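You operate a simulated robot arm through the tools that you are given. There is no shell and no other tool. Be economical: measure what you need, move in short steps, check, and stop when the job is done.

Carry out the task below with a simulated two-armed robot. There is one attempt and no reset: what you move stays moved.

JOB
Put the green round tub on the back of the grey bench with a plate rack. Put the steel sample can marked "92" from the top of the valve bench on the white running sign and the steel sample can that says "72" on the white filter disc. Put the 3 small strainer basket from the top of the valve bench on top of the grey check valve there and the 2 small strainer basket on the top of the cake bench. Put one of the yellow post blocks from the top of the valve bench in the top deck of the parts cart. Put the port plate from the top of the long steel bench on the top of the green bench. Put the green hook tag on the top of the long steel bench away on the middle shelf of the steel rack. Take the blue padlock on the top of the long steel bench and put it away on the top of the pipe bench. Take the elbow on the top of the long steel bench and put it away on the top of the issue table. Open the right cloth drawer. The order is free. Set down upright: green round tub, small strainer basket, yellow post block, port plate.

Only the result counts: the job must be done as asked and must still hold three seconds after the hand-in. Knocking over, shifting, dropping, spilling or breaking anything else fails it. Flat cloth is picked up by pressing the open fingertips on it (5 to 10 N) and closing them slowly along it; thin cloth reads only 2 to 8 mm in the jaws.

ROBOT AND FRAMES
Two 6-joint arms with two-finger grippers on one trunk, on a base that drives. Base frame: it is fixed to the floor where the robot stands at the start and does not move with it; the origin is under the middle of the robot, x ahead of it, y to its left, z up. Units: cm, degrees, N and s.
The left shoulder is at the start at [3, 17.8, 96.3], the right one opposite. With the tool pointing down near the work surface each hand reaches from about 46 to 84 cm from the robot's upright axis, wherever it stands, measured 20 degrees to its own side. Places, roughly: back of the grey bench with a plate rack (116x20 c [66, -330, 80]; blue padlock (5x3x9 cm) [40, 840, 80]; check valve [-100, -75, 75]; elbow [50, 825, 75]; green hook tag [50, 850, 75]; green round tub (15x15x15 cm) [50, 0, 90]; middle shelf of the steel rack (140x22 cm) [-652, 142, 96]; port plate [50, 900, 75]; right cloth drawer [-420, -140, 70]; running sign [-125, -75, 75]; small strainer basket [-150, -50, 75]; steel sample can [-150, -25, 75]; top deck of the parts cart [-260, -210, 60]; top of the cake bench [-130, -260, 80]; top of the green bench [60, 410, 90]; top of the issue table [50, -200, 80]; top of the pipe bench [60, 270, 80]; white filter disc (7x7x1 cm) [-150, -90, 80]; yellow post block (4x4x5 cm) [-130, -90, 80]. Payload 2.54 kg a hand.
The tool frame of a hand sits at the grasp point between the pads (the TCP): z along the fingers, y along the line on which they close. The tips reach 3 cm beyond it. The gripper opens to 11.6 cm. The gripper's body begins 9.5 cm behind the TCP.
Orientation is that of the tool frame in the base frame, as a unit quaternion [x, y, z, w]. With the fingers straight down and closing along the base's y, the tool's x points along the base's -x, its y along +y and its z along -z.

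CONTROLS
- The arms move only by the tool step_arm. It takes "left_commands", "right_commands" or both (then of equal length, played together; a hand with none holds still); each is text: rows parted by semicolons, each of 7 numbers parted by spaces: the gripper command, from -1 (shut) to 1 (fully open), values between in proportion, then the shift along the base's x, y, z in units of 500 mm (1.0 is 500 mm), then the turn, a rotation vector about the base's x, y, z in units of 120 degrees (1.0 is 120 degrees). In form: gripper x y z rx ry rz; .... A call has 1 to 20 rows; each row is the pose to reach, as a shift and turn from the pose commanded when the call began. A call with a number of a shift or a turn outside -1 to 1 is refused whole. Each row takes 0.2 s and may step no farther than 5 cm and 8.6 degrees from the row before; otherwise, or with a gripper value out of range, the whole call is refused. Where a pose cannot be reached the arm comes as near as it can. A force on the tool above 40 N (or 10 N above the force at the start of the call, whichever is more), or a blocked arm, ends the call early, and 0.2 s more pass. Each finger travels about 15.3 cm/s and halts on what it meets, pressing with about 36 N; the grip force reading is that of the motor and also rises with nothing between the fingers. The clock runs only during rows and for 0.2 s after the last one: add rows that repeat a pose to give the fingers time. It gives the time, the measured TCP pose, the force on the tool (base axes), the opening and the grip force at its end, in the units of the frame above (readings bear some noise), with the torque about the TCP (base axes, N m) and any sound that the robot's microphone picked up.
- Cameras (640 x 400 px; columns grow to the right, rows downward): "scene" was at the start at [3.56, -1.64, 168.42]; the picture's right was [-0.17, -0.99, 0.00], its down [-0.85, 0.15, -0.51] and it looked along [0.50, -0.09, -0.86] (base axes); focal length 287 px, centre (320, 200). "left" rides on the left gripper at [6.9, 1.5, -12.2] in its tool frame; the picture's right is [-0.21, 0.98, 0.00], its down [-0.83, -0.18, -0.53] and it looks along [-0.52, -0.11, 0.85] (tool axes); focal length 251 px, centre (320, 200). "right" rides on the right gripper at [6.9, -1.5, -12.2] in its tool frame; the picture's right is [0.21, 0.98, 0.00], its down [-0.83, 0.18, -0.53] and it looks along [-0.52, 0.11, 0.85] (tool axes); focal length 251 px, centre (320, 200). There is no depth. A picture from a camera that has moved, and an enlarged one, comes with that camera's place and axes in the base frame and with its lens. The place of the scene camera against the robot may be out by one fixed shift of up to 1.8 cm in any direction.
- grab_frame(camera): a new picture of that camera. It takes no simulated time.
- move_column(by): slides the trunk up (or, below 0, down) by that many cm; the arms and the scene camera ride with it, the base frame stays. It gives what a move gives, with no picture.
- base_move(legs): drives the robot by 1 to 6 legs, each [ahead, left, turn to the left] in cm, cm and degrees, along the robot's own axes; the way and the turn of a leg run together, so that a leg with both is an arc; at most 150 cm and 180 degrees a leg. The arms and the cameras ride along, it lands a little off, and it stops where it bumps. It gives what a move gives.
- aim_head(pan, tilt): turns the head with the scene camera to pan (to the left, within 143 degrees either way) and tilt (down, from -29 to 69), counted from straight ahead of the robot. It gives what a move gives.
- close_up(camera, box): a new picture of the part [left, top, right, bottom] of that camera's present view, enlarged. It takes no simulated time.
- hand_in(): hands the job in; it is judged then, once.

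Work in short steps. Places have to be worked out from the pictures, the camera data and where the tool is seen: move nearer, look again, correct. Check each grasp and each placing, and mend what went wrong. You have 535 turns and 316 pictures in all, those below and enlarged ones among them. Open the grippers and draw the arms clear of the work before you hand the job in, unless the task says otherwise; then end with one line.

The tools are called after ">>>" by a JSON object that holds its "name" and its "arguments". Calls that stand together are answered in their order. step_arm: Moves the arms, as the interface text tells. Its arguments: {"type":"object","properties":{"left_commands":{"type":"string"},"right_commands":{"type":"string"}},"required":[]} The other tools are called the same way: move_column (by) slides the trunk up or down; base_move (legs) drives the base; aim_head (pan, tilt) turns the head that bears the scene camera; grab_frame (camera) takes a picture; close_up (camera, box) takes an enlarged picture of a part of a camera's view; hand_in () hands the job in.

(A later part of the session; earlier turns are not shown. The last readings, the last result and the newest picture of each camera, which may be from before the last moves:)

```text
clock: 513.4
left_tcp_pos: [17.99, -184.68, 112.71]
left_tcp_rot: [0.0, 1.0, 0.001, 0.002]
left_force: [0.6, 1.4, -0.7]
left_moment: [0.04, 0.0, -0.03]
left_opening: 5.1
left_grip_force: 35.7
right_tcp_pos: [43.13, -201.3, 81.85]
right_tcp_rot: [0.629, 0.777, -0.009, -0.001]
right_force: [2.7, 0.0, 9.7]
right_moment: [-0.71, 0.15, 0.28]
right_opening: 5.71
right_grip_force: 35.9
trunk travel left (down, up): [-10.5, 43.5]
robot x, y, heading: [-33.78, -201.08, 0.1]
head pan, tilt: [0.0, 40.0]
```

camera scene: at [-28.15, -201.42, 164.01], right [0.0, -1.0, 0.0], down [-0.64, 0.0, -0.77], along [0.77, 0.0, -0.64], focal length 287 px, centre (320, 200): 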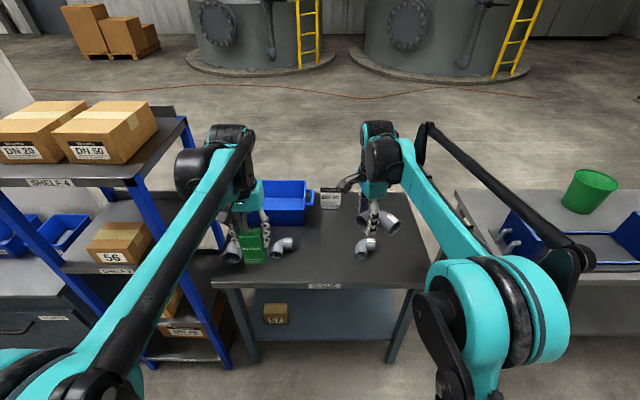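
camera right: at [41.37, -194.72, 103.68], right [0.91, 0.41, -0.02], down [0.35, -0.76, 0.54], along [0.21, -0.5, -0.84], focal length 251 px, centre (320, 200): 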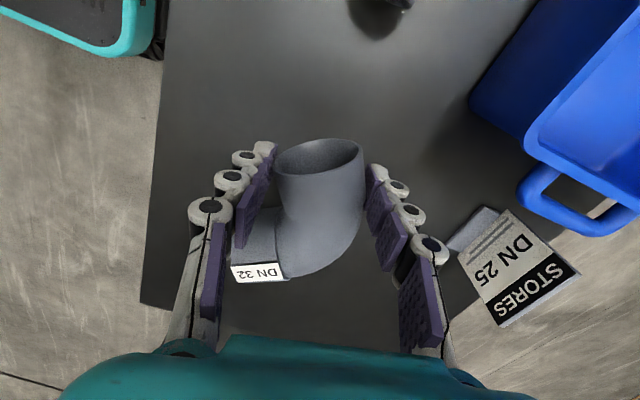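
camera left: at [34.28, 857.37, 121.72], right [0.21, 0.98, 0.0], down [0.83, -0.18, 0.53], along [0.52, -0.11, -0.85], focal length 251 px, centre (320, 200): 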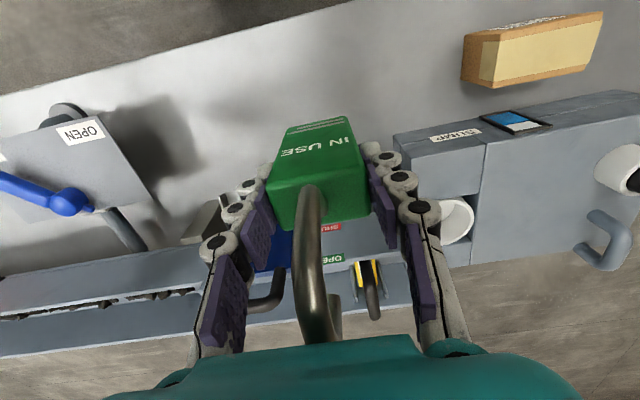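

Contact. Open and rise.

>>> {"name": "step_arm", "arguments": {"right_commands": "-0.6 0 0 0 0 0 0;-0.1 0 0 0 0 0 0;0.2 0 0 0.004 0 0 0;0.3 0 0 0.01 0 0 0;0.3 0 0 0.08 0 0 0;0.3 0 0 0.17 0 0 0;0.3 0 0 0.26 0 0 0;0.3 0 0 0.35 0 0 0;0.3 0 0 0.44 0 0 0;0.3 0 0 0.5 0 0 0;0.3 0 0 0.5 0 0 0"}}

>>> {"name": "grab_frame", "arguments": {"camera": "right"}}

```text
clock: 515.8
left_tcp_pos: [18.08, -184.69, 112.79]
left_tcp_rot: [0.0, 1.0, 0.001, 0.0]
left_force: [0.4, -0.4, -0.7]
left_moment: [0.0, 0.0, 0.0]
left_opening: 5.08
left_grip_force: 36.1
right_tcp_pos: [40.39, -201.97, 105.6]
right_tcp_rot: [0.63, 0.776, -0.008, -0.001]
right_force: [-0.8, 0.0, 0.3]
right_moment: [0.05, 0.02, 0.0]
right_opening: 7.55
right_grip_force: 0.1
right hand out of reach, approached as far as the arm can: row 8, 9, 10, 11
trunk travel left (down, up): [-10.5, 43.5]
robot x, y, heading: [-33.66, -201.15, 0.2]
head pan, tilt: [0.0, 40.0]
```

```text
155 pictures are left
camera right: at [37.69, -195.5, 117.74], right [0.91, 0.41, -0.02], down [0.35, -0.76, 0.54], along [0.21, -0.5, -0.84], focal length 251 px, centre (320, 200)
```

right: 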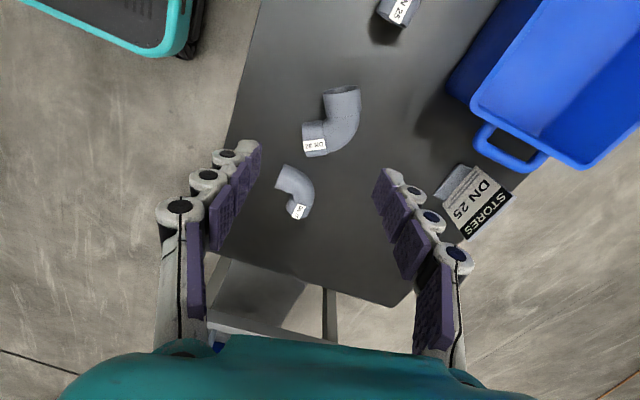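

Elbow lies on the issue table. Straighten the right wrist, retract, and drive toward the steel rack via the y≈45 passage.

>>> {"name": "step_arm", "arguments": {"right_commands": "0.3 -0.03 -0.02 0 0 0 0.07;0.3 -0.06 -0.04 0 0 0 0.14;0.3 -0.09 -0.06 0 0 0 0.21;0.3 -0.12 -0.08 0 0 0 0.28;0.3 -0.15 -0.1 0 0 0 0.35;0.3 -0.18 -0.12 0 0 0 0.42;0.3 -0.2 -0.14 0 0 0 0.49;0.3 -0.2 -0.16 0 0 0 0.56;0.3 -0.2 -0.18 0 0 0 0.63;0.3 -0.2 -0.2 0 0 0 0.65;0.3 -0.2 -0.2 0 0 0 0.65"}}

>>> {"name": "base_move", "arguments": {"legs": [[-24, 0, 0], [0, 125, 0], [0, 121, 0]]}}

```text
clock: 518.2
left_tcp_pos: [18.12, -184.66, 112.8]
left_tcp_rot: [0.001, 1.0, 0.0, 0.001]
left_force: [-0.2, 0.2, -0.4]
left_moment: [-0.01, 0.01, -0.05]
left_opening: 5.1
left_grip_force: 35.7
right_tcp_pos: [34.2, -211.65, 110.77]
right_tcp_rot: [0.0, 1.0, -0.007, 0.005]
right_force: [-0.2, -0.3, -0.2]
right_moment: [0.0, 0.01, 0.0]
right_opening: 7.54
right_grip_force: 0.0
right hand out of reach, approached as far as the arm can: row 2, 3, 4, 5, 6, 7, 8, 9, 10, 11
trunk travel left (down, up): [-10.5, 43.5]
robot x, y, heading: [-33.69, -201.13, 0.2]
head pan, tilt: [0.0, 40.0]
```

```text
clock: 531.6
left_tcp_pos: [-7.15, 61.33, 112.75]
left_tcp_rot: [-0.004, 1.0, 0.001, 0.0]
left_force: [-0.2, 0.3, -1.2]
left_moment: [0.0, 0.01, -0.02]
left_opening: 5.06
left_grip_force: 35.6
right_tcp_pos: [9.41, 34.71, 110.68]
right_tcp_rot: [-0.004, 1.0, -0.007, 0.004]
right_force: [-0.1, 1.3, -0.1]
right_moment: [-0.05, 0.03, -0.01]
right_opening: 7.58
right_grip_force: 0.1
trunk travel left (down, up): [-10.5, 43.5]
robot x, y, heading: [-59.28, 44.66, 0.6]
head pan, tilt: [0.0, 40.0]
```

Turn round and drive through the passage facing forward.

>>> {"name": "base_move", "arguments": {"legs": [[0, 0, 179.4], [140, 0, 0], [115, 0, 0]]}}

>>> {"name": "aim_head", "arguments": {"pan": -10, "tilt": 22}}

>>> {"name": "grab_frame", "arguments": {"camera": "scene"}}

>>> {"name": "aim_head", "arguments": {"pan": -65, "tilt": 22}}

>>> {"name": "grab_frame", "arguments": {"camera": "scene"}}

```text
clock: 551.4
left_tcp_pos: [-365.21, 29.93, 112.72]
left_tcp_rot: [1.0, -0.004, -0.001, 0.002]
left_force: [0.3, -0.1, -0.9]
left_moment: [0.01, 0.02, 0.02]
left_opening: 5.08
left_grip_force: 36.1
right_tcp_pos: [-381.35, 56.86, 110.76]
right_tcp_rot: [1.0, -0.006, -0.005, -0.008]
right_force: [0.5, 1.0, -0.3]
right_moment: [0.02, 0.01, 0.01]
right_opening: 7.54
right_grip_force: 0.1
trunk travel left (down, up): [-10.5, 43.5]
robot x, y, heading: [-313.56, 45.79, 179.4]
head pan, tilt: [0.0, 40.0]
```

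```text
clock: 552.2
left_tcp_pos: [-365.27, 29.94, 112.77]
left_tcp_rot: [1.0, -0.005, 0.0, 0.001]
left_force: [0.2, 0.5, -0.6]
left_moment: [0.03, -0.02, 0.02]
left_opening: 5.09
left_grip_force: 36.7
right_tcp_pos: [-381.35, 56.92, 110.74]
right_tcp_rot: [1.0, -0.006, -0.004, -0.007]
right_force: [0.0, 0.0, 0.9]
right_moment: [0.0, 0.01, 0.01]
right_opening: 7.58
right_grip_force: 0.0
trunk travel left (down, up): [-10.5, 43.5]
robot x, y, heading: [-313.59, 45.74, 179.3]
head pan, tilt: [-10.0, 22.0]
```

```text
154 pictures are left
camera scene: at [-319.5, 46.85, 166.83], right [0.18, 0.98, 0.0], down [0.37, -0.07, -0.93], along [-0.91, 0.17, -0.38], focal length 287 px, centre (320, 200)
```

scene: 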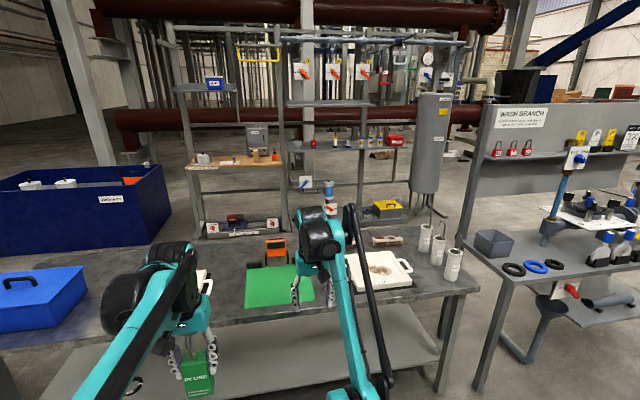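

```text
clock: 553.4
left_tcp_pos: [-365.27, 29.95, 112.78]
left_tcp_rot: [1.0, -0.004, 0.0, 0.001]
left_force: [0.3, -0.8, -1.3]
left_moment: [-0.03, 0.01, -0.03]
left_opening: 5.08
left_grip_force: 36.2
right_tcp_pos: [-381.18, 56.86, 110.62]
right_tcp_rot: [1.0, -0.006, -0.005, -0.007]
right_force: [0.6, 0.5, 0.3]
right_moment: [-0.02, -0.04, -0.01]
right_opening: 7.55
right_grip_force: 0.0
trunk travel left (down, up): [-10.5, 43.5]
robot x, y, heading: [-313.36, 45.73, 179.5]
head pan, tilt: [-65.0, 22.0]
```

```text
153 pictures are left
camera scene: at [-314.22, 53.61, 166.84], right [0.91, 0.42, 0.0], down [0.16, -0.34, -0.93], along [-0.39, 0.84, -0.37], focal length 287 px, centre (320, 200)
```

scene: 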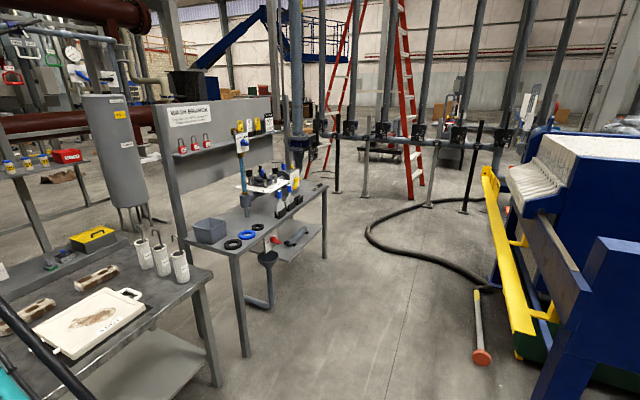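

The steel rack is the one behind the benches around px 290–400; the way in seems to be past the wash-branch table at y≈330. I pull the right hand in and drive along the aisle to look.

>>> {"name": "step_arm", "arguments": {"right_commands": "0.2 0.08 0 0.02 0 0 0;0.2 0.16 0 0.04 0 0 0;0.2 0.24 -0.02 0.04 0 0 0;0.2 0.3 -0.04 0.04 0 0 0;0.2 0.3 -0.04 0.04 0 0 0"}}

>>> {"name": "base_move", "arguments": {"legs": [[12, 0, 0.5], [0, -120, 0], [0, -80, 0]]}}

>>> {"name": "aim_head", "arguments": {"pan": -40, "tilt": 35}}

>>> {"name": "grab_frame", "arguments": {"camera": "scene"}}

```text
clock: 554.6
left_tcp_pos: [-365.28, 29.95, 112.75]
left_tcp_rot: [1.0, -0.004, 0.001, 0.001]
left_force: [0.9, -0.2, -1.1]
left_moment: [-0.05, 0.02, 0.0]
left_opening: 5.07
left_grip_force: 35.7
right_tcp_pos: [-375.81, 53.16, 113.94]
right_tcp_rot: [1.0, -0.006, -0.003, -0.007]
right_force: [-0.7, 0.3, -0.5]
right_moment: [0.01, -0.01, 0.02]
right_opening: 6.96
right_grip_force: 0.1
right hand out of reach, approached as far as the arm can: row 1, 2, 3, 4, 5
trunk travel left (down, up): [-10.5, 43.5]
robot x, y, heading: [-313.28, 45.57, 179.5]
head pan, tilt: [-65.0, 22.0]
```

```text
clock: 565.4
left_tcp_pos: [-375.86, 229.78, 112.81]
left_tcp_rot: [1.0, -0.007, 0.0, 0.0]
left_force: [0.2, -1.1, -0.6]
left_moment: [-0.02, -0.03, 0.01]
left_opening: 5.06
left_grip_force: 36.2
right_tcp_pos: [-386.35, 253.12, 113.95]
right_tcp_rot: [1.0, -0.008, -0.002, -0.007]
right_force: [0.4, 0.0, 0.1]
right_moment: [-0.03, 0.01, 0.0]
right_opening: 6.98
right_grip_force: 0.0
trunk travel left (down, up): [-10.5, 43.5]
robot x, y, heading: [-323.96, 245.08, 179.2]
head pan, tilt: [-65.0, 22.0]
```

```text
clock: 566.3
left_tcp_pos: [-376.0, 229.71, 112.79]
left_tcp_rot: [1.0, -0.007, 0.0, 0.0]
left_force: [-0.7, -0.6, -0.3]
left_moment: [0.0, -0.03, 0.01]
left_opening: 5.08
left_grip_force: 36.0
right_tcp_pos: [-386.33, 252.99, 113.87]
right_tcp_rot: [1.0, -0.008, -0.003, -0.007]
right_force: [-0.6, -0.6, -0.1]
right_moment: [0.01, -0.01, -0.01]
right_opening: 6.96
right_grip_force: 0.0
trunk travel left (down, up): [-10.5, 43.5]
robot x, y, heading: [-324.02, 245.47, 179.2]
head pan, tilt: [-40.0, 35.0]
```

```text
152 pictures are left
camera scene: at [-327.59, 250.45, 164.78], right [0.65, 0.76, 0.0], down [0.43, -0.38, -0.82], along [-0.62, 0.54, -0.57], focal length 287 px, centre (320, 200)
```

scene: 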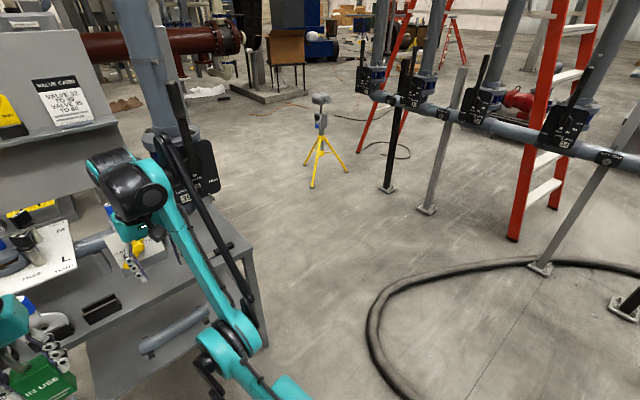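

The gap between the wash table's end (-416,287) and the hose arc (-380,338) is ~62 cm. I pass it at heading 145°, slowly; first to the gap's middle.

>>> {"name": "base_move", "arguments": {"legs": [[0, 0, -34.2], [60, -12, 0]]}}

>>> {"name": "aim_head", "arguments": {"pan": 0, "tilt": 50}}

>>> {"name": "grab_frame", "arguments": {"camera": "scene"}}

```text
clock: 571.4
left_tcp_pos: [-418.15, 305.89, 112.7]
left_tcp_rot: [0.954, -0.3, -0.001, 0.001]
left_force: [0.8, 0.3, -1.3]
left_moment: [0.0, -0.01, -0.03]
left_opening: 5.08
left_grip_force: 36.6
right_tcp_pos: [-413.6, 331.08, 113.88]
right_tcp_rot: [0.954, -0.3, -0.001, -0.007]
right_force: [0.1, -0.1, -0.4]
right_moment: [-0.03, -0.02, 0.02]
right_opening: 6.97
right_grip_force: 0.0
trunk travel left (down, up): [-10.5, 43.5]
robot x, y, heading: [-366.27, 289.05, 145.2]
head pan, tilt: [-40.0, 35.0]
```

```text
clock: 572.4
left_tcp_pos: [-417.94, 305.8, 112.79]
left_tcp_rot: [0.954, -0.3, -0.001, 0.001]
left_force: [-0.3, 0.8, -0.9]
left_moment: [0.02, -0.02, 0.03]
left_opening: 5.08
left_grip_force: 36.6
right_tcp_pos: [-413.61, 331.07, 113.96]
right_tcp_rot: [0.954, -0.301, -0.001, -0.008]
right_force: [0.0, 0.2, -0.5]
right_moment: [0.05, 0.0, 0.03]
right_opening: 6.94
right_grip_force: 0.2
trunk travel left (down, up): [-10.5, 43.5]
robot x, y, heading: [-366.02, 289.49, 145.1]
head pan, tilt: [0.0, 50.0]
```

```text
151 pictures are left
camera scene: at [-370.23, 291.68, 162.61], right [0.57, 0.82, 0.0], down [0.63, -0.44, -0.64], along [-0.53, 0.37, -0.77], focal length 287 px, centre (320, 200)
```

scene: 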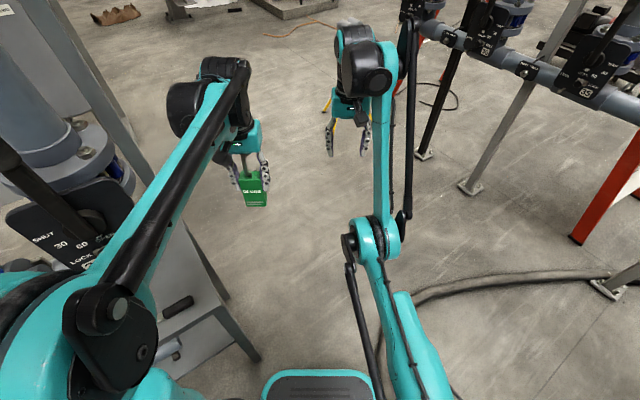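

A tall valve device stands at the table's front corner, close to the left elbow, so going forward is unsafe. I turn 90° right (arms over the low hose side) and will pass the gap crab-wise to the left; look first.

>>> {"name": "base_move", "arguments": {"legs": [[0, 0, -90]]}}

>>> {"name": "aim_head", "arguments": {"pan": 100, "tilt": 45}}

>>> {"name": "grab_frame", "arguments": {"camera": "scene"}}

```text
clock: 576.7
left_tcp_pos: [-349.72, 341.21, 112.7]
left_tcp_rot: [-0.461, 0.887, 0.0, 0.0]
left_force: [-0.3, -0.1, -0.8]
left_moment: [0.0, 0.01, 0.01]
left_opening: 5.09
left_grip_force: 35.6
right_tcp_pos: [-324.51, 336.66, 113.76]
right_tcp_rot: [-0.461, 0.887, -0.006, 0.005]
right_force: [-0.5, -0.4, 0.3]
right_moment: [0.0, 0.04, 0.02]
right_opening: 6.95
right_grip_force: 0.0
trunk travel left (down, up): [-10.5, 43.5]
robot x, y, heading: [-366.41, 289.63, 55.0]
head pan, tilt: [0.0, 50.0]
```

```text
clock: 578.4
left_tcp_pos: [-349.74, 341.22, 112.83]
left_tcp_rot: [-0.462, 0.887, 0.001, 0.001]
left_force: [-0.1, 0.0, -0.5]
left_moment: [0.01, -0.01, -0.01]
left_opening: 5.11
left_grip_force: 36.0
right_tcp_pos: [-324.52, 336.82, 113.9]
right_tcp_rot: [-0.461, 0.887, -0.005, 0.005]
right_force: [-0.2, -0.4, -1.0]
right_moment: [-0.01, 0.02, 0.03]
right_opening: 6.96
right_grip_force: 0.0
trunk travel left (down, up): [-10.5, 43.5]
robot x, y, heading: [-366.3, 289.31, 54.7]
head pan, tilt: [100.0, 45.0]
```

```text
150 pictures are left
camera scene: at [-375.41, 290.0, 163.3], right [0.42, 0.91, 0.0], down [0.64, -0.3, -0.71], along [-0.64, 0.3, -0.71], focal length 287 px, centre (320, 200)
```

scene: 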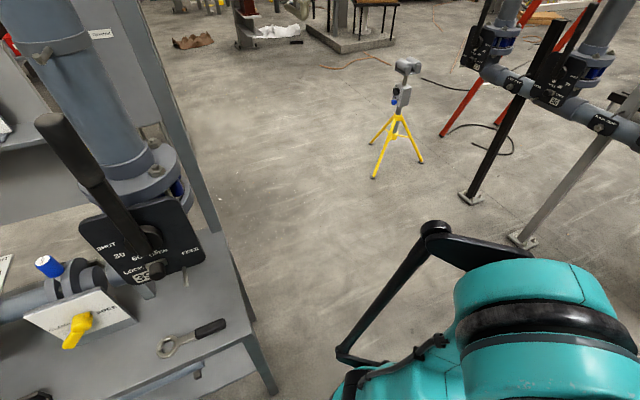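

The gap is clear for the crab move. Go left 60, then 50.

>>> {"name": "base_move", "arguments": {"legs": [[0, 60, 0], [0, 50, 0]]}}

>>> {"name": "aim_head", "arguments": {"pan": 120, "tilt": 25}}

>>> {"name": "grab_frame", "arguments": {"camera": "scene"}}

```text
clock: 584.4
left_tcp_pos: [-440.78, 404.53, 112.75]
left_tcp_rot: [-0.465, 0.885, 0.0, 0.001]
left_force: [-0.3, -0.8, -2.0]
left_moment: [-0.02, 0.0, 0.0]
left_opening: 5.08
left_grip_force: 35.5
right_tcp_pos: [-415.64, 400.3, 113.83]
right_tcp_rot: [-0.464, 0.886, -0.004, 0.005]
right_force: [0.4, 0.7, 0.0]
right_moment: [-0.05, 0.0, -0.02]
right_opening: 6.94
right_grip_force: 0.0
trunk travel left (down, up): [-10.5, 43.5]
robot x, y, heading: [-457.02, 352.82, 55.3]
head pan, tilt: [100.0, 45.0]
```

```text
clock: 585.2
left_tcp_pos: [-440.84, 404.53, 112.83]
left_tcp_rot: [-0.465, 0.885, 0.001, 0.001]
left_force: [-0.1, 0.3, 0.2]
left_moment: [0.0, -0.01, 0.01]
left_opening: 5.1
left_grip_force: 35.6
right_tcp_pos: [-415.64, 400.32, 113.87]
right_tcp_rot: [-0.464, 0.886, -0.005, 0.006]
right_force: [-0.3, 0.6, 0.0]
right_moment: [0.03, 0.0, 0.01]
right_opening: 6.96
right_grip_force: 0.0
trunk travel left (down, up): [-10.5, 43.5]
robot x, y, heading: [-456.89, 352.55, 55.5]
head pan, tilt: [120.0, 25.0]
```

```text
149 pictures are left
camera scene: at [-467.87, 350.52, 166.35], right [0.08, 1.0, 0.0], down [0.42, -0.03, -0.91], along [-0.9, 0.07, -0.42], focal length 287 px, centre (320, 200)
```

scene: 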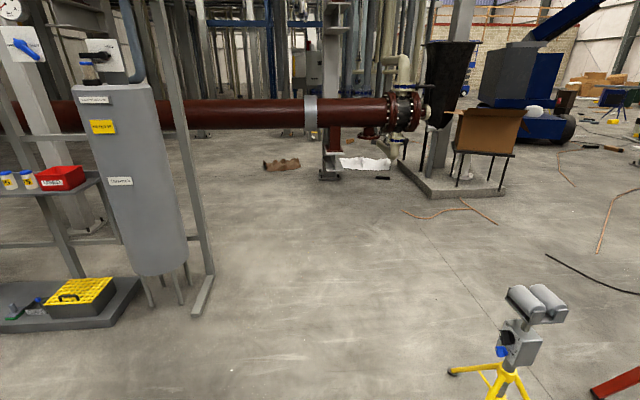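

Through. Move a bit further, turn to face the rack (-x), then slide to y≈142.

>>> {"name": "base_move", "arguments": {"legs": [[0, 42, 0], [0, 0, 124.6], [45, 0, 0]]}}

>>> {"name": "aim_head", "arguments": {"pan": 40, "tilt": 25}}

>>> {"name": "grab_frame", "arguments": {"camera": "scene"}}

```text
clock: 590.0
left_tcp_pos: [-513.79, 425.92, 112.88]
left_tcp_rot: [0.749, -0.663, -0.003, 0.0]
left_force: [0.0, 0.4, -1.1]
left_moment: [-0.02, -0.01, -0.01]
left_opening: 5.07
left_grip_force: 36.4
right_tcp_pos: [-490.43, 439.29, 114.08]
right_tcp_rot: [0.741, -0.671, 0.011, -0.01]
right_force: [7.2, -3.5, 4.0]
right_moment: [0.1, 0.99, 0.08]
right_opening: 6.95
right_grip_force: 0.1
trunk travel left (down, up): [-10.5, 43.5]
robot x, y, heading: [-491.51, 376.31, 97.0]
head pan, tilt: [120.0, 25.0]
stopped in leg 2: the force on the tool passed its limit at 248 N (the readings are from after the stop); the commanded pose is now the measured one
```

```text
clock: 591.5
left_tcp_pos: [-513.82, 425.98, 112.95]
left_tcp_rot: [0.748, -0.663, -0.002, 0.0]
left_force: [-1.1, -0.2, -1.0]
left_moment: [-0.02, 0.01, -0.02]
left_opening: 5.09
left_grip_force: 36.6
right_tcp_pos: [-490.44, 439.38, 114.12]
right_tcp_rot: [0.741, -0.671, 0.01, -0.009]
right_force: [11.7, -6.3, 4.6]
right_moment: [-0.48, 1.64, 0.11]
right_opening: 6.93
right_grip_force: 0.1
trunk travel left (down, up): [-10.5, 43.5]
robot x, y, heading: [-491.44, 376.45, 97.0]
head pan, tilt: [40.0, 25.0]
```

```text
148 pictures are left
camera scene: at [-497.66, 379.26, 166.37], right [0.68, 0.73, 0.0], down [0.31, -0.29, -0.91], along [-0.66, 0.62, -0.42], focal length 287 px, centre (320, 200)
```

scene: 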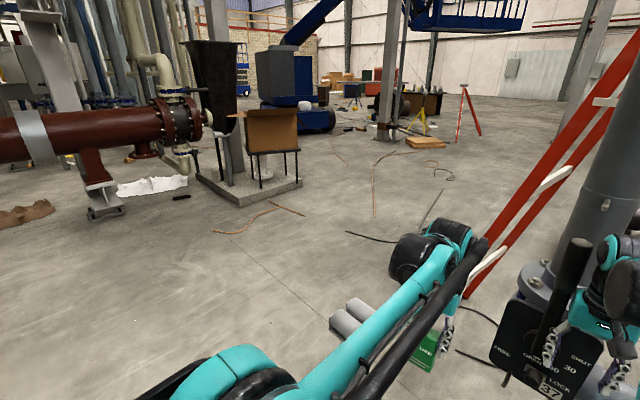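

The right hand touched a valve device on the pipe stand while turning. Look closely before backing off.

>>> {"name": "close_up", "arguments": {"camera": "scene", "box": [480, 180, 640, 400]}}

>>> {"name": "grab_frame", "arguments": {"camera": "right"}}

```text
1.82 times, centred on (560, 290) of scene
camera zoom: at [-497.66, 379.26, 166.37], right [0.68, 0.73, 0.0], down [0.31, -0.29, -0.91], along [-0.66, 0.62, -0.42], focal length 521 px, centre (-116, 36)
```

zoom: 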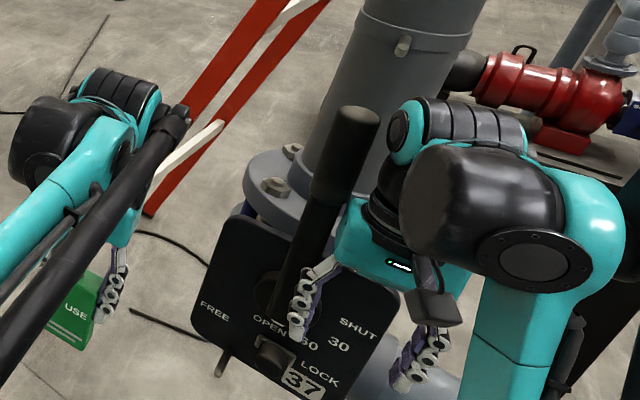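

```text
146 pictures are left
camera right: at [-488.55, 432.59, 126.3], right [-0.95, -0.31, -0.03], down [-0.28, 0.8, 0.53], along [-0.14, 0.51, -0.85], focal length 251 px, centre (320, 200)
```

right: 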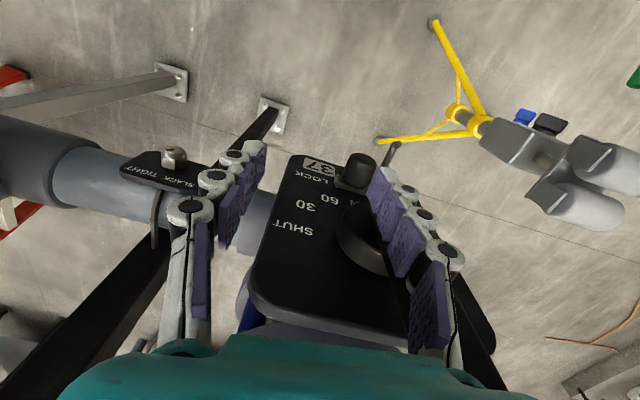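

The hand's left side rests against the lever of valve 37. I turn the base a few degrees back (right), then retreat.

>>> {"name": "base_move", "arguments": {"legs": [[0, 0, -5]]}}

>>> {"name": "close_up", "arguments": {"camera": "scene", "box": [480, 180, 640, 400]}}

```text
clock: 592.4
left_tcp_pos: [-509.36, 427.91, 112.78]
left_tcp_rot: [0.719, -0.695, -0.003, 0.0]
left_force: [1.0, -0.2, -0.5]
left_moment: [-0.02, 0.03, -0.01]
left_opening: 5.11
left_grip_force: 36.4
right_tcp_pos: [-485.03, 439.16, 113.95]
right_tcp_rot: [0.711, -0.703, 0.01, -0.009]
right_force: [0.4, 1.1, -0.4]
right_moment: [0.0, 0.01, -0.01]
right_opening: 6.95
right_grip_force: 0.0
trunk travel left (down, up): [-10.5, 43.5]
robot x, y, heading: [-491.6, 376.79, 91.7]
head pan, tilt: [40.0, 25.0]
```

```text
1.82 times, centred on (560, 290) of scene
camera zoom: at [-497.45, 379.99, 166.36], right [0.75, 0.67, 0.0], down [0.28, -0.32, -0.91], along [-0.6, 0.68, -0.42], focal length 521 px, centre (-116, 36)
```

zoom: 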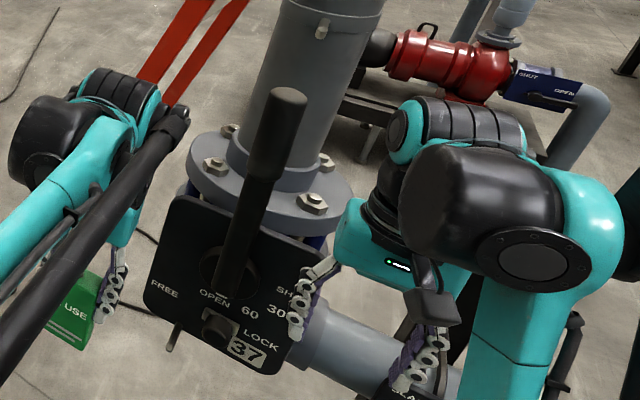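

Freed; the lever still points at OPEN. Back off 35 cm and check the row of valves.

>>> {"name": "base_move", "arguments": {"legs": [[-35, 0, 0]]}}

>>> {"name": "aim_head", "arguments": {"pan": -15, "tilt": 25}}

>>> {"name": "grab_frame", "arguments": {"camera": "scene"}}

```text
clock: 594.7
left_tcp_pos: [-508.31, 392.52, 112.91]
left_tcp_rot: [0.719, -0.695, -0.001, 0.0]
left_force: [0.4, 0.5, 0.3]
left_moment: [0.0, 0.01, 0.04]
left_opening: 5.07
left_grip_force: 36.1
right_tcp_pos: [-484.07, 403.92, 114.04]
right_tcp_rot: [0.712, -0.702, 0.011, -0.01]
right_force: [-0.2, 0.0, -0.1]
right_moment: [0.01, 0.01, 0.0]
right_opening: 6.94
right_grip_force: 0.0
trunk travel left (down, up): [-10.5, 43.5]
robot x, y, heading: [-490.19, 341.37, 92.1]
head pan, tilt: [40.0, 25.0]
```

```text
clock: 596.0
left_tcp_pos: [-508.3, 392.66, 112.76]
left_tcp_rot: [0.719, -0.695, -0.001, 0.0]
left_force: [-0.9, -0.1, -0.4]
left_moment: [-0.02, 0.03, 0.0]
left_opening: 5.07
left_grip_force: 36.0
right_tcp_pos: [-484.06, 403.98, 113.96]
right_tcp_rot: [0.712, -0.702, 0.012, -0.01]
right_force: [-0.1, -0.2, -0.7]
right_moment: [-0.02, 0.0, 0.0]
right_opening: 6.98
right_grip_force: 0.0
trunk travel left (down, up): [-10.5, 43.5]
robot x, y, heading: [-490.49, 341.39, 91.7]
head pan, tilt: [-15.0, 25.0]
```

```text
144 pictures are left
camera scene: at [-488.24, 346.86, 166.36], right [0.97, -0.23, 0.0], down [-0.1, -0.41, -0.91], along [0.21, 0.88, -0.42], focal length 287 px, centre (320, 200)
```

scene: 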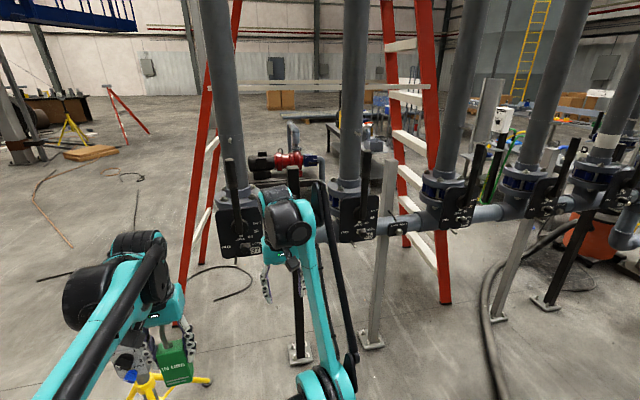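

>>> {"name": "close_up", "arguments": {"camera": "scene", "box": [200, 130, 500, 270]}}

```text
2.13 times, centred on (350, 200) of scene
camera zoom: at [-488.24, 346.86, 166.36], right [0.97, -0.23, 0.0], down [-0.1, -0.41, -0.91], along [0.21, 0.88, -0.42], focal length 612 px, centre (256, 200)
```

zoom: 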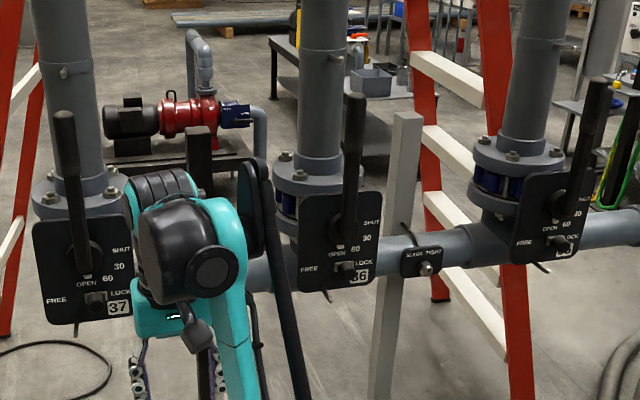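

All levers look alike, so nothing moved. Now turn to face -x from here (clear of the valves).

>>> {"name": "base_move", "arguments": {"legs": [[0, 0, 88.3], [45, 0, 0]]}}

>>> {"name": "aim_head", "arguments": {"pan": 35, "tilt": 28}}

>>> {"name": "grab_frame", "arguments": {"camera": "scene"}}

```text
clock: 602.4
left_tcp_pos: [-586.93, 323.65, 112.79]
left_tcp_rot: [1.0, 0.007, 0.001, 0.001]
left_force: [-0.2, -1.1, -1.4]
left_moment: [-0.01, -0.05, 0.03]
left_opening: 5.05
left_grip_force: 36.1
right_tcp_pos: [-597.78, 348.32, 113.93]
right_tcp_rot: [1.0, -0.002, 0.002, -0.015]
right_force: [0.3, 0.1, -0.3]
right_moment: [-0.01, -0.03, 0.01]
right_opening: 6.97
right_grip_force: 0.1
trunk travel left (down, up): [-10.5, 43.5]
robot x, y, heading: [-535.56, 340.86, -179.2]
head pan, tilt: [-15.0, 25.0]
```

```text
clock: 603.6
left_tcp_pos: [-586.92, 323.81, 112.65]
left_tcp_rot: [1.0, 0.009, -0.002, 0.001]
left_force: [0.1, -0.3, -1.6]
left_moment: [-0.02, 0.04, -0.04]
left_opening: 5.07
left_grip_force: 35.5
right_tcp_pos: [-597.81, 348.28, 113.97]
right_tcp_rot: [1.0, -0.002, 0.001, -0.015]
right_force: [-0.3, -0.4, -0.3]
right_moment: [-0.01, 0.0, 0.0]
right_opening: 6.98
right_grip_force: 0.1
trunk travel left (down, up): [-10.5, 43.5]
robot x, y, heading: [-535.07, 340.48, -179.2]
head pan, tilt: [35.0, 28.0]
```

```text
142 pictures are left
camera scene: at [-539.75, 335.03, 165.88], right [-0.58, 0.81, 0.0], down [0.38, 0.27, -0.88], along [-0.72, -0.52, -0.47], focal length 287 px, centre (320, 200)
```

scene: 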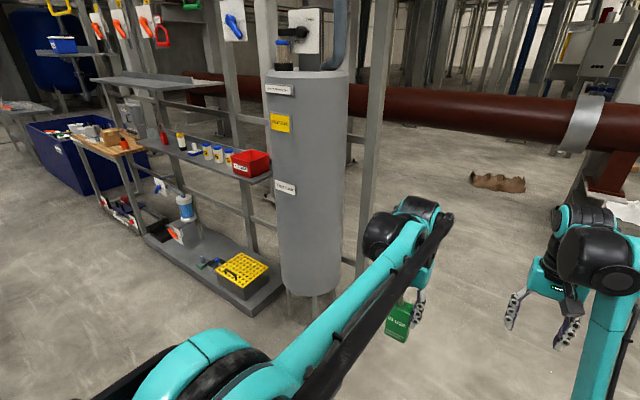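

The middle shelf (z≈96) carries small cups and a red box. Slide to y≈140 and look.

>>> {"name": "base_move", "arguments": {"legs": [[0, 100, -0.8], [0, 100, 0]]}}

>>> {"name": "aim_head", "arguments": {"pan": 0, "tilt": 25}}

>>> {"name": "grab_frame", "arguments": {"camera": "scene"}}

```text
clock: 613.6
left_tcp_pos: [-585.74, 124.39, 112.8]
left_tcp_rot: [1.0, 0.004, 0.0, 0.001]
left_force: [-0.3, 0.0, 0.3]
left_moment: [0.02, 0.0, 0.02]
left_opening: 5.07
left_grip_force: 36.1
right_tcp_pos: [-596.49, 148.97, 114.13]
right_tcp_rot: [1.0, -0.006, 0.001, -0.015]
right_force: [0.2, 0.3, 0.1]
right_moment: [0.02, -0.03, 0.0]
right_opening: 6.95
right_grip_force: 0.1
trunk travel left (down, up): [-10.5, 43.5]
robot x, y, heading: [-534.26, 140.96, -179.7]
head pan, tilt: [35.0, 28.0]
```

```text
clock: 614.6
left_tcp_pos: [-585.82, 124.48, 112.74]
left_tcp_rot: [1.0, 0.003, -0.001, 0.001]
left_force: [0.3, 0.9, -0.6]
left_moment: [-0.01, 0.02, 0.01]
left_opening: 5.1
left_grip_force: 36.1
right_tcp_pos: [-596.43, 148.93, 113.94]
right_tcp_rot: [1.0, -0.007, 0.001, -0.014]
right_force: [-0.6, 0.0, 0.4]
right_moment: [0.01, -0.06, -0.03]
right_opening: 6.95
right_grip_force: 0.1
trunk travel left (down, up): [-10.5, 43.5]
robot x, y, heading: [-534.33, 141.35, -179.6]
head pan, tilt: [0.0, 25.0]
```

```text
141 pictures are left
camera scene: at [-540.33, 140.49, 166.35], right [-0.01, 1.0, 0.0], down [0.42, 0.0, -0.91], along [-0.91, -0.01, -0.42], focal length 287 px, centre (320, 200)
```

scene: 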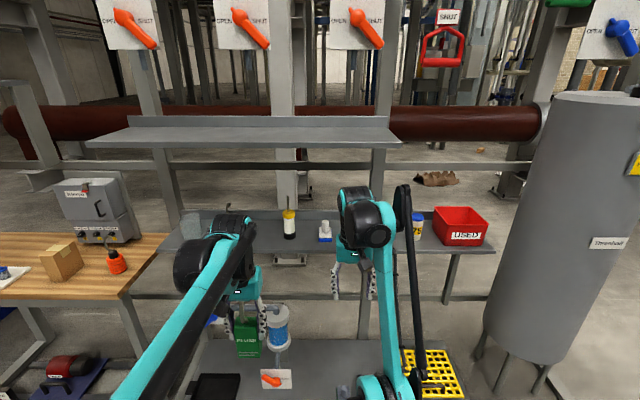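

The arms hide part of the shelf; lower and spread both hands for a clear view.

>>> {"name": "step_arm", "arguments": {"left_commands": "-1 0 -0.04 -0.07 0 0 0;-1 0 -0.08 -0.14 0 0 0;-1 0 -0.12 -0.21 0 0 0;-1 0 -0.16 -0.28 0 0 0;-1 0 -0.2 -0.35 0 0 0;-1 0 -0.24 -0.4 0 0 0", "right_commands": "0.2 0 0.04 -0.07 0 0 0;0.2 0 0.08 -0.14 0 0 0;0.2 0 0.12 -0.21 0 0 0;0.2 0 0.16 -0.28 0 0 0;0.2 0 0.2 -0.35 0 0 0;0.2 0 0.24 -0.4 0 0 0"}}

>>> {"name": "close_up", "arguments": {"camera": "scene", "box": [140, 100, 520, 300]}}

```text
clock: 616.0
left_tcp_pos: [-585.74, 112.48, 92.68]
left_tcp_rot: [1.0, 0.003, 0.0, 0.0]
left_force: [-0.1, -0.7, -0.1]
left_moment: [-0.01, -0.01, 0.0]
left_opening: 5.08
left_grip_force: 35.9
right_tcp_pos: [-597.57, 159.9, 114.04]
right_tcp_rot: [1.0, -0.007, 0.003, -0.015]
right_force: [0.4, 0.3, 0.1]
right_moment: [0.0, 0.01, -0.02]
right_opening: 6.97
right_grip_force: 0.0
right hand out of reach, approached as far as the arm can: row 1, 2, 3, 4, 5, 6
trunk travel left (down, up): [-10.5, 43.5]
robot x, y, heading: [-533.94, 141.1, -179.8]
head pan, tilt: [0.0, 25.0]
```

```text
1.68 times, centred on (330, 200) of scene
camera zoom: at [-540.37, 140.52, 166.35], right [-0.01, 1.0, 0.0], down [0.42, 0.0, -0.91], along [-0.91, 0.0, -0.42], focal length 483 px, centre (303, 200)
```

zoom: 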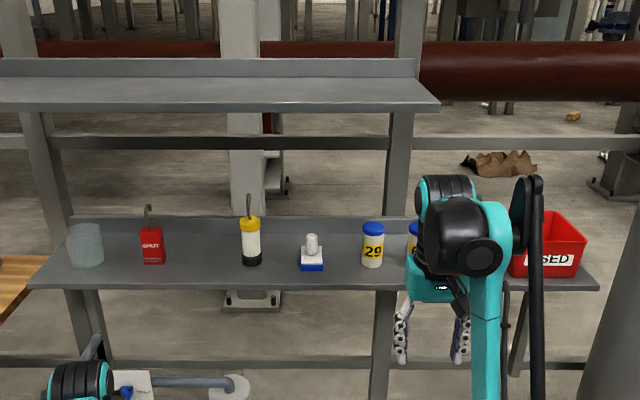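

Plan: put the tag in the gap at y≈113 between the red tag and the bottle, front part of the shelf. First pull the right hand back and raise the left hand.

>>> {"name": "step_arm", "arguments": {"right_commands": "0.2 0.05 0.05 0 0 0 0;0.2 0.1 0.1 0 0 0 0;0.2 0.15 0.15 0 0 0 0;0.2 0.2 0.2 0 0 0 0;0.2 0.25 0.25 0 0 0 0;0.2 0.25 0.25 0 0 0 0", "left_commands": "-1 0 0 0.08 0 0 0;-1 0 0.01 0.16 0 0 0;-1 0 0.02 0.24 0 0 0;-1 0 0.02 0.32 0 0 0;-1 0 0.02 0.4 0 0 0;-1 0 0.02 0.4 0 0 0"}}

>>> {"name": "grab_frame", "arguments": {"camera": "scene"}}

```text
clock: 617.4
left_tcp_pos: [-585.73, 113.37, 112.73]
left_tcp_rot: [1.0, 0.004, -0.001, 0.001]
left_force: [-0.6, -0.1, -2.3]
left_moment: [-0.04, -0.01, 0.0]
left_opening: 5.09
left_grip_force: 35.8
right_tcp_pos: [-595.71, 174.44, 113.88]
right_tcp_rot: [1.0, -0.006, 0.003, -0.015]
right_force: [-0.6, 0.0, -0.1]
right_moment: [0.03, -0.01, -0.03]
right_opening: 6.96
right_grip_force: 0.0
right hand out of reach, approached as far as the arm can: row 1, 2, 3, 4, 5, 6
trunk travel left (down, up): [-10.5, 43.5]
robot x, y, heading: [-534.36, 140.96, -179.6]
head pan, tilt: [0.0, 25.0]
```

```text
139 pictures are left
camera scene: at [-540.37, 140.45, 166.35], right [-0.01, 1.0, 0.0], down [0.42, 0.0, -0.91], along [-0.91, 0.0, -0.42], focal length 287 px, centre (320, 200)
```

scene: 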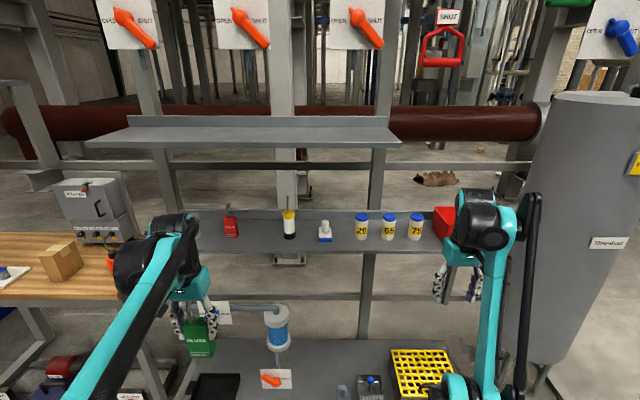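

Move the right hand further right, then advance the base 34 cm with the left hand at the gap.

>>> {"name": "step_arm", "arguments": {"right_commands": "0.2 0.05 0.06 0 0 0 0;0.2 0.1 0.12 0 0 0 0;0.2 0.15 0.18 0 0 0 0;0.2 0.2 0.24 0 0 0 0;0.2 0.2 0.24 0 0 0 0"}}

>>> {"name": "base_move", "arguments": {"legs": [[32, 0, 0]]}}

>>> {"name": "grab_frame", "arguments": {"camera": "scene"}}

```text
clock: 618.6
left_tcp_pos: [-585.77, 113.39, 112.68]
left_tcp_rot: [1.0, 0.003, -0.001, 0.0]
left_force: [0.5, 0.2, -1.1]
left_moment: [0.05, -0.01, 0.01]
left_opening: 5.08
left_grip_force: 36.0
right_tcp_pos: [-589.93, 188.98, 113.88]
right_tcp_rot: [1.0, -0.008, 0.002, -0.015]
right_force: [-0.8, -0.1, -0.7]
right_moment: [-0.02, 0.0, 0.01]
right_opening: 6.94
right_grip_force: 0.0
right hand out of reach, approached as far as the arm can: row 1, 2, 3, 4, 5
trunk travel left (down, up): [-10.5, 43.5]
robot x, y, heading: [-534.46, 140.72, -179.8]
head pan, tilt: [0.0, 25.0]
```

```text
clock: 620.7
left_tcp_pos: [-617.56, 113.12, 112.72]
left_tcp_rot: [1.0, 0.005, 0.0, 0.0]
left_force: [-0.6, -0.2, -1.1]
left_moment: [0.0, -0.1, -0.03]
left_opening: 5.07
left_grip_force: 36.0
right_tcp_pos: [-621.79, 188.62, 113.79]
right_tcp_rot: [1.0, -0.006, 0.003, -0.014]
right_force: [-0.9, 0.4, -0.3]
right_moment: [-0.02, -0.06, -0.01]
right_opening: 6.99
right_grip_force: 0.1
trunk travel left (down, up): [-10.5, 43.5]
robot x, y, heading: [-565.81, 141.18, -179.6]
head pan, tilt: [0.0, 25.0]
```

```text
138 pictures are left
camera scene: at [-572.24, 140.33, 166.35], right [-0.01, 1.0, 0.0], down [0.42, 0.0, -0.91], along [-0.91, -0.01, -0.42], focal length 287 px, centre (320, 200)
```

scene: 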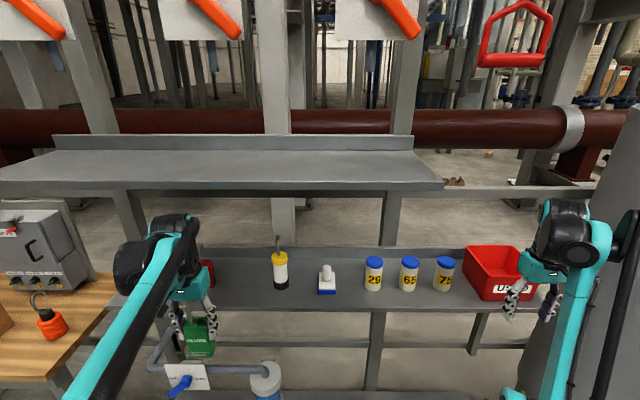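

The top shelf overhangs (front ≈-620, underside ≈145), so I lower the hand a bit for clearance, then advance 9 cm.

>>> {"name": "step_arm", "arguments": {"left_commands": "-1 0 0 -0.03 0 0 0;-1 0 0.002 -0.056 0 0 0;-1 0 0.002 -0.056 0 0 0"}}

>>> {"name": "base_move", "arguments": {"legs": [[9, 0, 0]]}}

>>> {"name": "grab_frame", "arguments": {"camera": "scene"}}

>>> {"name": "grab_frame", "arguments": {"camera": "left"}}

```text
clock: 621.5
left_tcp_pos: [-617.61, 113.19, 109.8]
left_tcp_rot: [1.0, 0.005, -0.001, 0.0]
left_force: [-0.4, 0.3, -0.8]
left_moment: [0.01, -0.02, 0.02]
left_opening: 5.06
left_grip_force: 36.4
right_tcp_pos: [-621.73, 188.72, 113.93]
right_tcp_rot: [1.0, -0.007, 0.002, -0.014]
right_force: [-0.2, 0.4, -0.1]
right_moment: [0.01, 0.0, -0.01]
right_opening: 6.94
right_grip_force: 0.0
trunk travel left (down, up): [-10.5, 43.5]
robot x, y, heading: [-565.58, 140.96, -179.5]
head pan, tilt: [0.0, 25.0]
```

```text
clock: 622.6
left_tcp_pos: [-626.55, 113.21, 109.83]
left_tcp_rot: [1.0, 0.004, 0.0, 0.001]
left_force: [-0.6, 0.4, -1.3]
left_moment: [0.04, -0.08, 0.0]
left_opening: 5.07
left_grip_force: 36.4
right_tcp_pos: [-630.79, 188.68, 113.8]
right_tcp_rot: [1.0, -0.006, 0.002, -0.014]
right_force: [-0.8, -0.4, 0.1]
right_moment: [-0.02, -0.01, 0.02]
right_opening: 6.95
right_grip_force: 0.1
trunk travel left (down, up): [-10.5, 43.5]
robot x, y, heading: [-574.92, 140.78, -179.7]
head pan, tilt: [0.0, 25.0]
```

```text
137 pictures are left
camera scene: at [-581.19, 140.27, 166.35], right [-0.01, 1.0, 0.0], down [0.42, 0.0, -0.91], along [-0.91, -0.01, -0.42], focal length 287 px, centre (320, 200)
```

scene: 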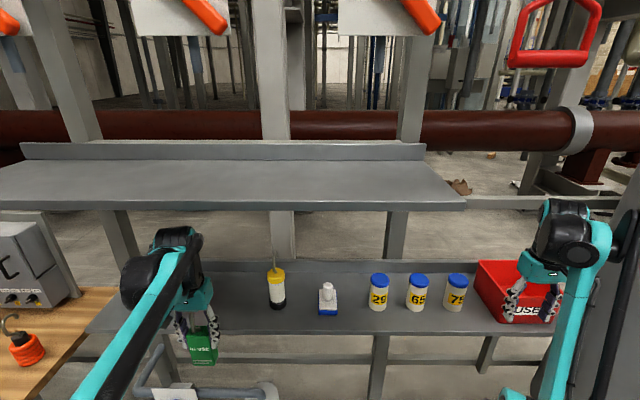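

```text
136 pictures are left
camera left: at [-619.54, 111.78, 121.88], right [-0.21, -0.98, 0.0], down [-0.83, 0.18, 0.53], along [-0.52, 0.11, -0.85], focal length 251 px, centre (320, 200)
```

left: 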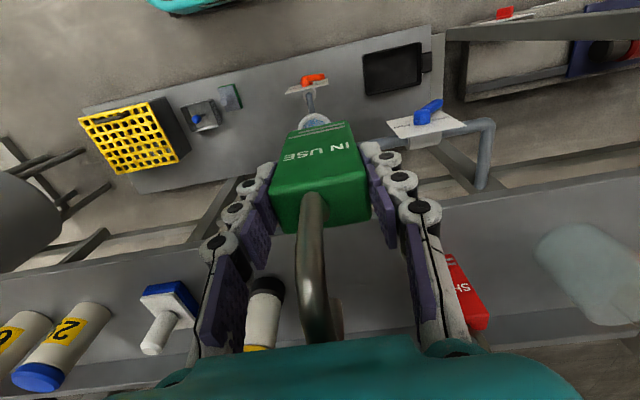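

Clearances look fine (wrist top ≈140, shelf underside ≈146). Extend the left hand 18 cm in over the middle shelf.

>>> {"name": "step_arm", "arguments": {"left_commands": "-1 -0.07 0.003 0 0 0 0;-1 -0.14 0.005 0 0 0 0;-1 -0.21 0.005 0 0 0 0;-1 -0.28 0.005 0 0 0 0;-1 -0.35 0.005 0 0 0 0;-1 -0.38 0.005 0 0 0 0;-1 -0.38 0.005 0 0 0 0"}}

>>> {"name": "grab_frame", "arguments": {"camera": "scene"}}

>>> {"name": "grab_frame", "arguments": {"camera": "left"}}

```text
clock: 624.2
left_tcp_pos: [-645.49, 113.23, 109.95]
left_tcp_rot: [1.0, 0.004, 0.0, 0.001]
left_force: [-1.2, 0.0, -1.0]
left_moment: [-0.01, 0.01, -0.06]
left_opening: 5.08
left_grip_force: 35.9
right_tcp_pos: [-630.56, 188.65, 113.93]
right_tcp_rot: [1.0, -0.006, 0.002, -0.014]
right_force: [-0.1, 0.2, -0.5]
right_moment: [-0.02, -0.04, -0.03]
right_opening: 6.99
right_grip_force: 0.0
trunk travel left (down, up): [-10.5, 43.5]
robot x, y, heading: [-574.81, 140.87, -179.4]
head pan, tilt: [0.0, 25.0]
```

```text
135 pictures are left
camera scene: at [-580.99, 140.27, 166.36], right [-0.01, 1.0, 0.0], down [0.42, 0.0, -0.91], along [-0.91, -0.01, -0.42], focal length 287 px, centre (320, 200)
```

scene: 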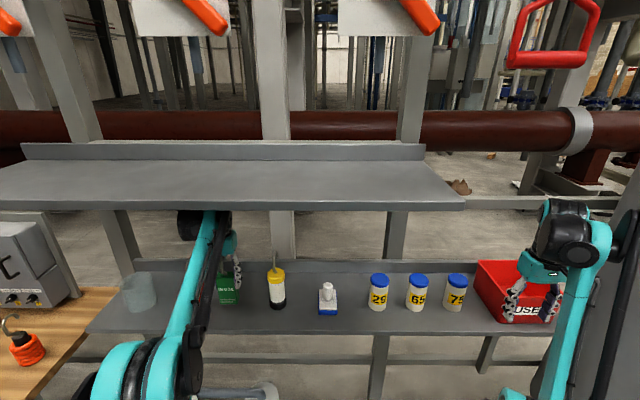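

```text
134 pictures are left
camera left: at [-638.48, 111.96, 122.01], right [-0.21, -0.98, 0.0], down [-0.83, 0.18, 0.53], along [-0.52, 0.11, -0.85], focal length 251 px, centre (320, 200)
```

left: 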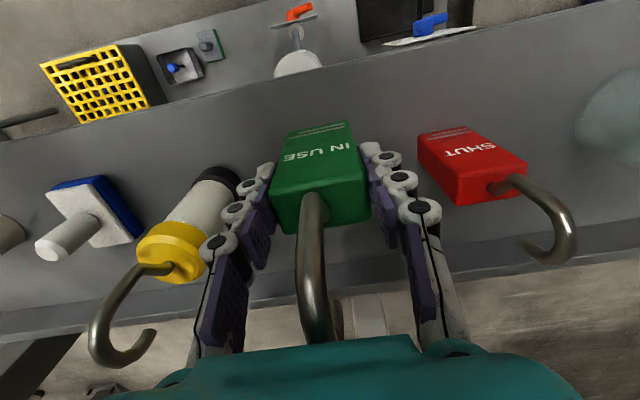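

In the gap, over the shelf. Lower to contact.

>>> {"name": "step_arm", "arguments": {"left_commands": "-1 0 0 -0.02 0 0 0;-1 0 0 -0.035 0 0 0;-1 0 0 -0.045 0 0 0;-1 0 0 -0.053 0 0 0;-1 0 0 -0.06 0 0 0;-1 0 0 -0.06 0 0 0"}}

```text
clock: 625.6
left_tcp_pos: [-645.48, 113.6, 106.96]
left_tcp_rot: [1.0, 0.005, -0.001, 0.001]
left_force: [-0.5, -0.4, -0.4]
left_moment: [0.03, 0.02, 0.03]
left_opening: 5.1
left_grip_force: 35.8
right_tcp_pos: [-630.69, 188.66, 113.93]
right_tcp_rot: [1.0, -0.007, 0.002, -0.014]
right_force: [0.2, 1.1, 0.6]
right_moment: [0.0, 0.0, 0.01]
right_opening: 6.97
right_grip_force: 0.1
trunk travel left (down, up): [-10.5, 43.5]
robot x, y, heading: [-575.03, 140.58, -179.6]
head pan, tilt: [0.0, 25.0]
```

>>> {"name": "step_arm", "arguments": {"left_commands": "-1 0 0 -0.008 0 0 0;-1 0 0 -0.016 0 0 0;-1 0 0 -0.024 0 0 0;-1 0 0 -0.032 0 0 0;-1 0 0 -0.038 0 0 0;-1 0 0 -0.044 0 0 0;-1 0 0 -0.044 0 0 0"}}

```text
clock: 627.2
left_tcp_pos: [-645.5, 113.52, 104.65]
left_tcp_rot: [1.0, 0.004, -0.001, 0.001]
left_force: [-0.5, 0.1, -0.5]
left_moment: [0.02, 0.02, 0.02]
left_opening: 5.08
left_grip_force: 35.7
right_tcp_pos: [-630.55, 188.63, 113.73]
right_tcp_rot: [1.0, -0.006, 0.002, -0.014]
right_force: [0.3, -0.7, 0.2]
right_moment: [0.01, -0.01, 0.0]
right_opening: 6.96
right_grip_force: 0.1
trunk travel left (down, up): [-10.5, 43.5]
robot x, y, heading: [-574.87, 140.67, -179.7]
head pan, tilt: [0.0, 25.0]
```

No contact yet; look.

>>> {"name": "grab_frame", "arguments": {"camera": "left"}}

>>> {"name": "close_up", "arguments": {"camera": "scene", "box": [160, 210, 320, 350]}}

```text
133 pictures are left
camera left: at [-638.38, 112.06, 116.74], right [-0.21, -0.98, 0.0], down [-0.83, 0.18, 0.53], along [-0.52, 0.11, -0.85], focal length 251 px, centre (320, 200)
```

left: 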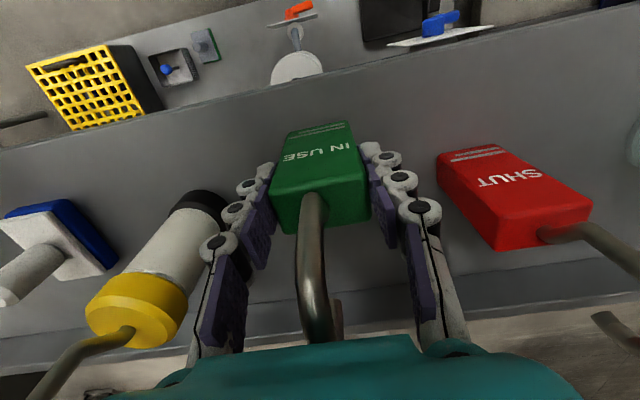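

```text
2.86 times, centred on (240, 280) of scene
camera zoom: at [-581.0, 140.27, 166.36], right [-0.01, 1.0, 0.0], down [0.42, 0.0, -0.91], along [-0.91, -0.01, -0.42], focal length 819 px, centre (549, -29)
```

zoom: 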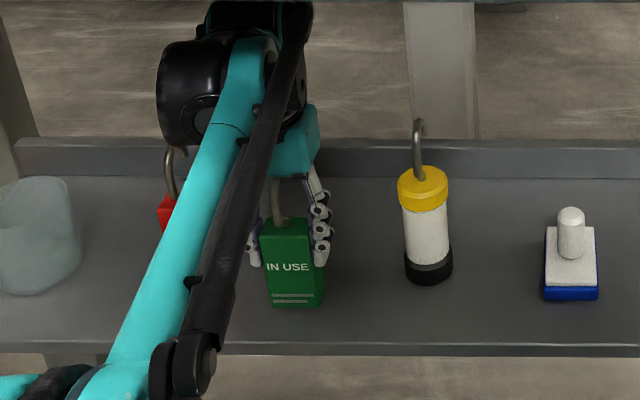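

Still above the shelf. Continue down in small steps.

>>> {"name": "step_arm", "arguments": {"left_commands": "-1 0 0 -0.01 0 0 0;-1 0 0 -0.02 0 0 0;-1 0 0 -0.028 0 0 0;-1 0 0 -0.036 0 0 0;-1 0 0 -0.044 0 0 0;-1 0 0 -0.05 0 0 0;-1 0 0 -0.05 0 0 0"}}

```text
clock: 628.5
left_tcp_pos: [-645.11, 113.42, 102.88]
left_tcp_rot: [1.0, 0.005, -0.002, 0.002]
left_force: [2.3, 0.4, 22.9]
left_moment: [0.21, -0.44, -0.01]
left_opening: 5.05
left_grip_force: 36.2
right_tcp_pos: [-630.36, 188.76, 114.0]
right_tcp_rot: [1.0, -0.005, 0.001, -0.014]
right_force: [-1.3, -0.1, 0.6]
right_moment: [-0.04, 0.01, 0.01]
right_opening: 6.96
right_grip_force: 0.1
trunk travel left (down, up): [-10.5, 43.5]
robot x, y, heading: [-574.6, 141.05, -179.6]
head pan, tilt: [0.0, 25.0]
stopped in row 6 (left hand): the force on the tool passed its limit at 44 N (the readings are from after the stop); the commanded pose is now the measured one
```

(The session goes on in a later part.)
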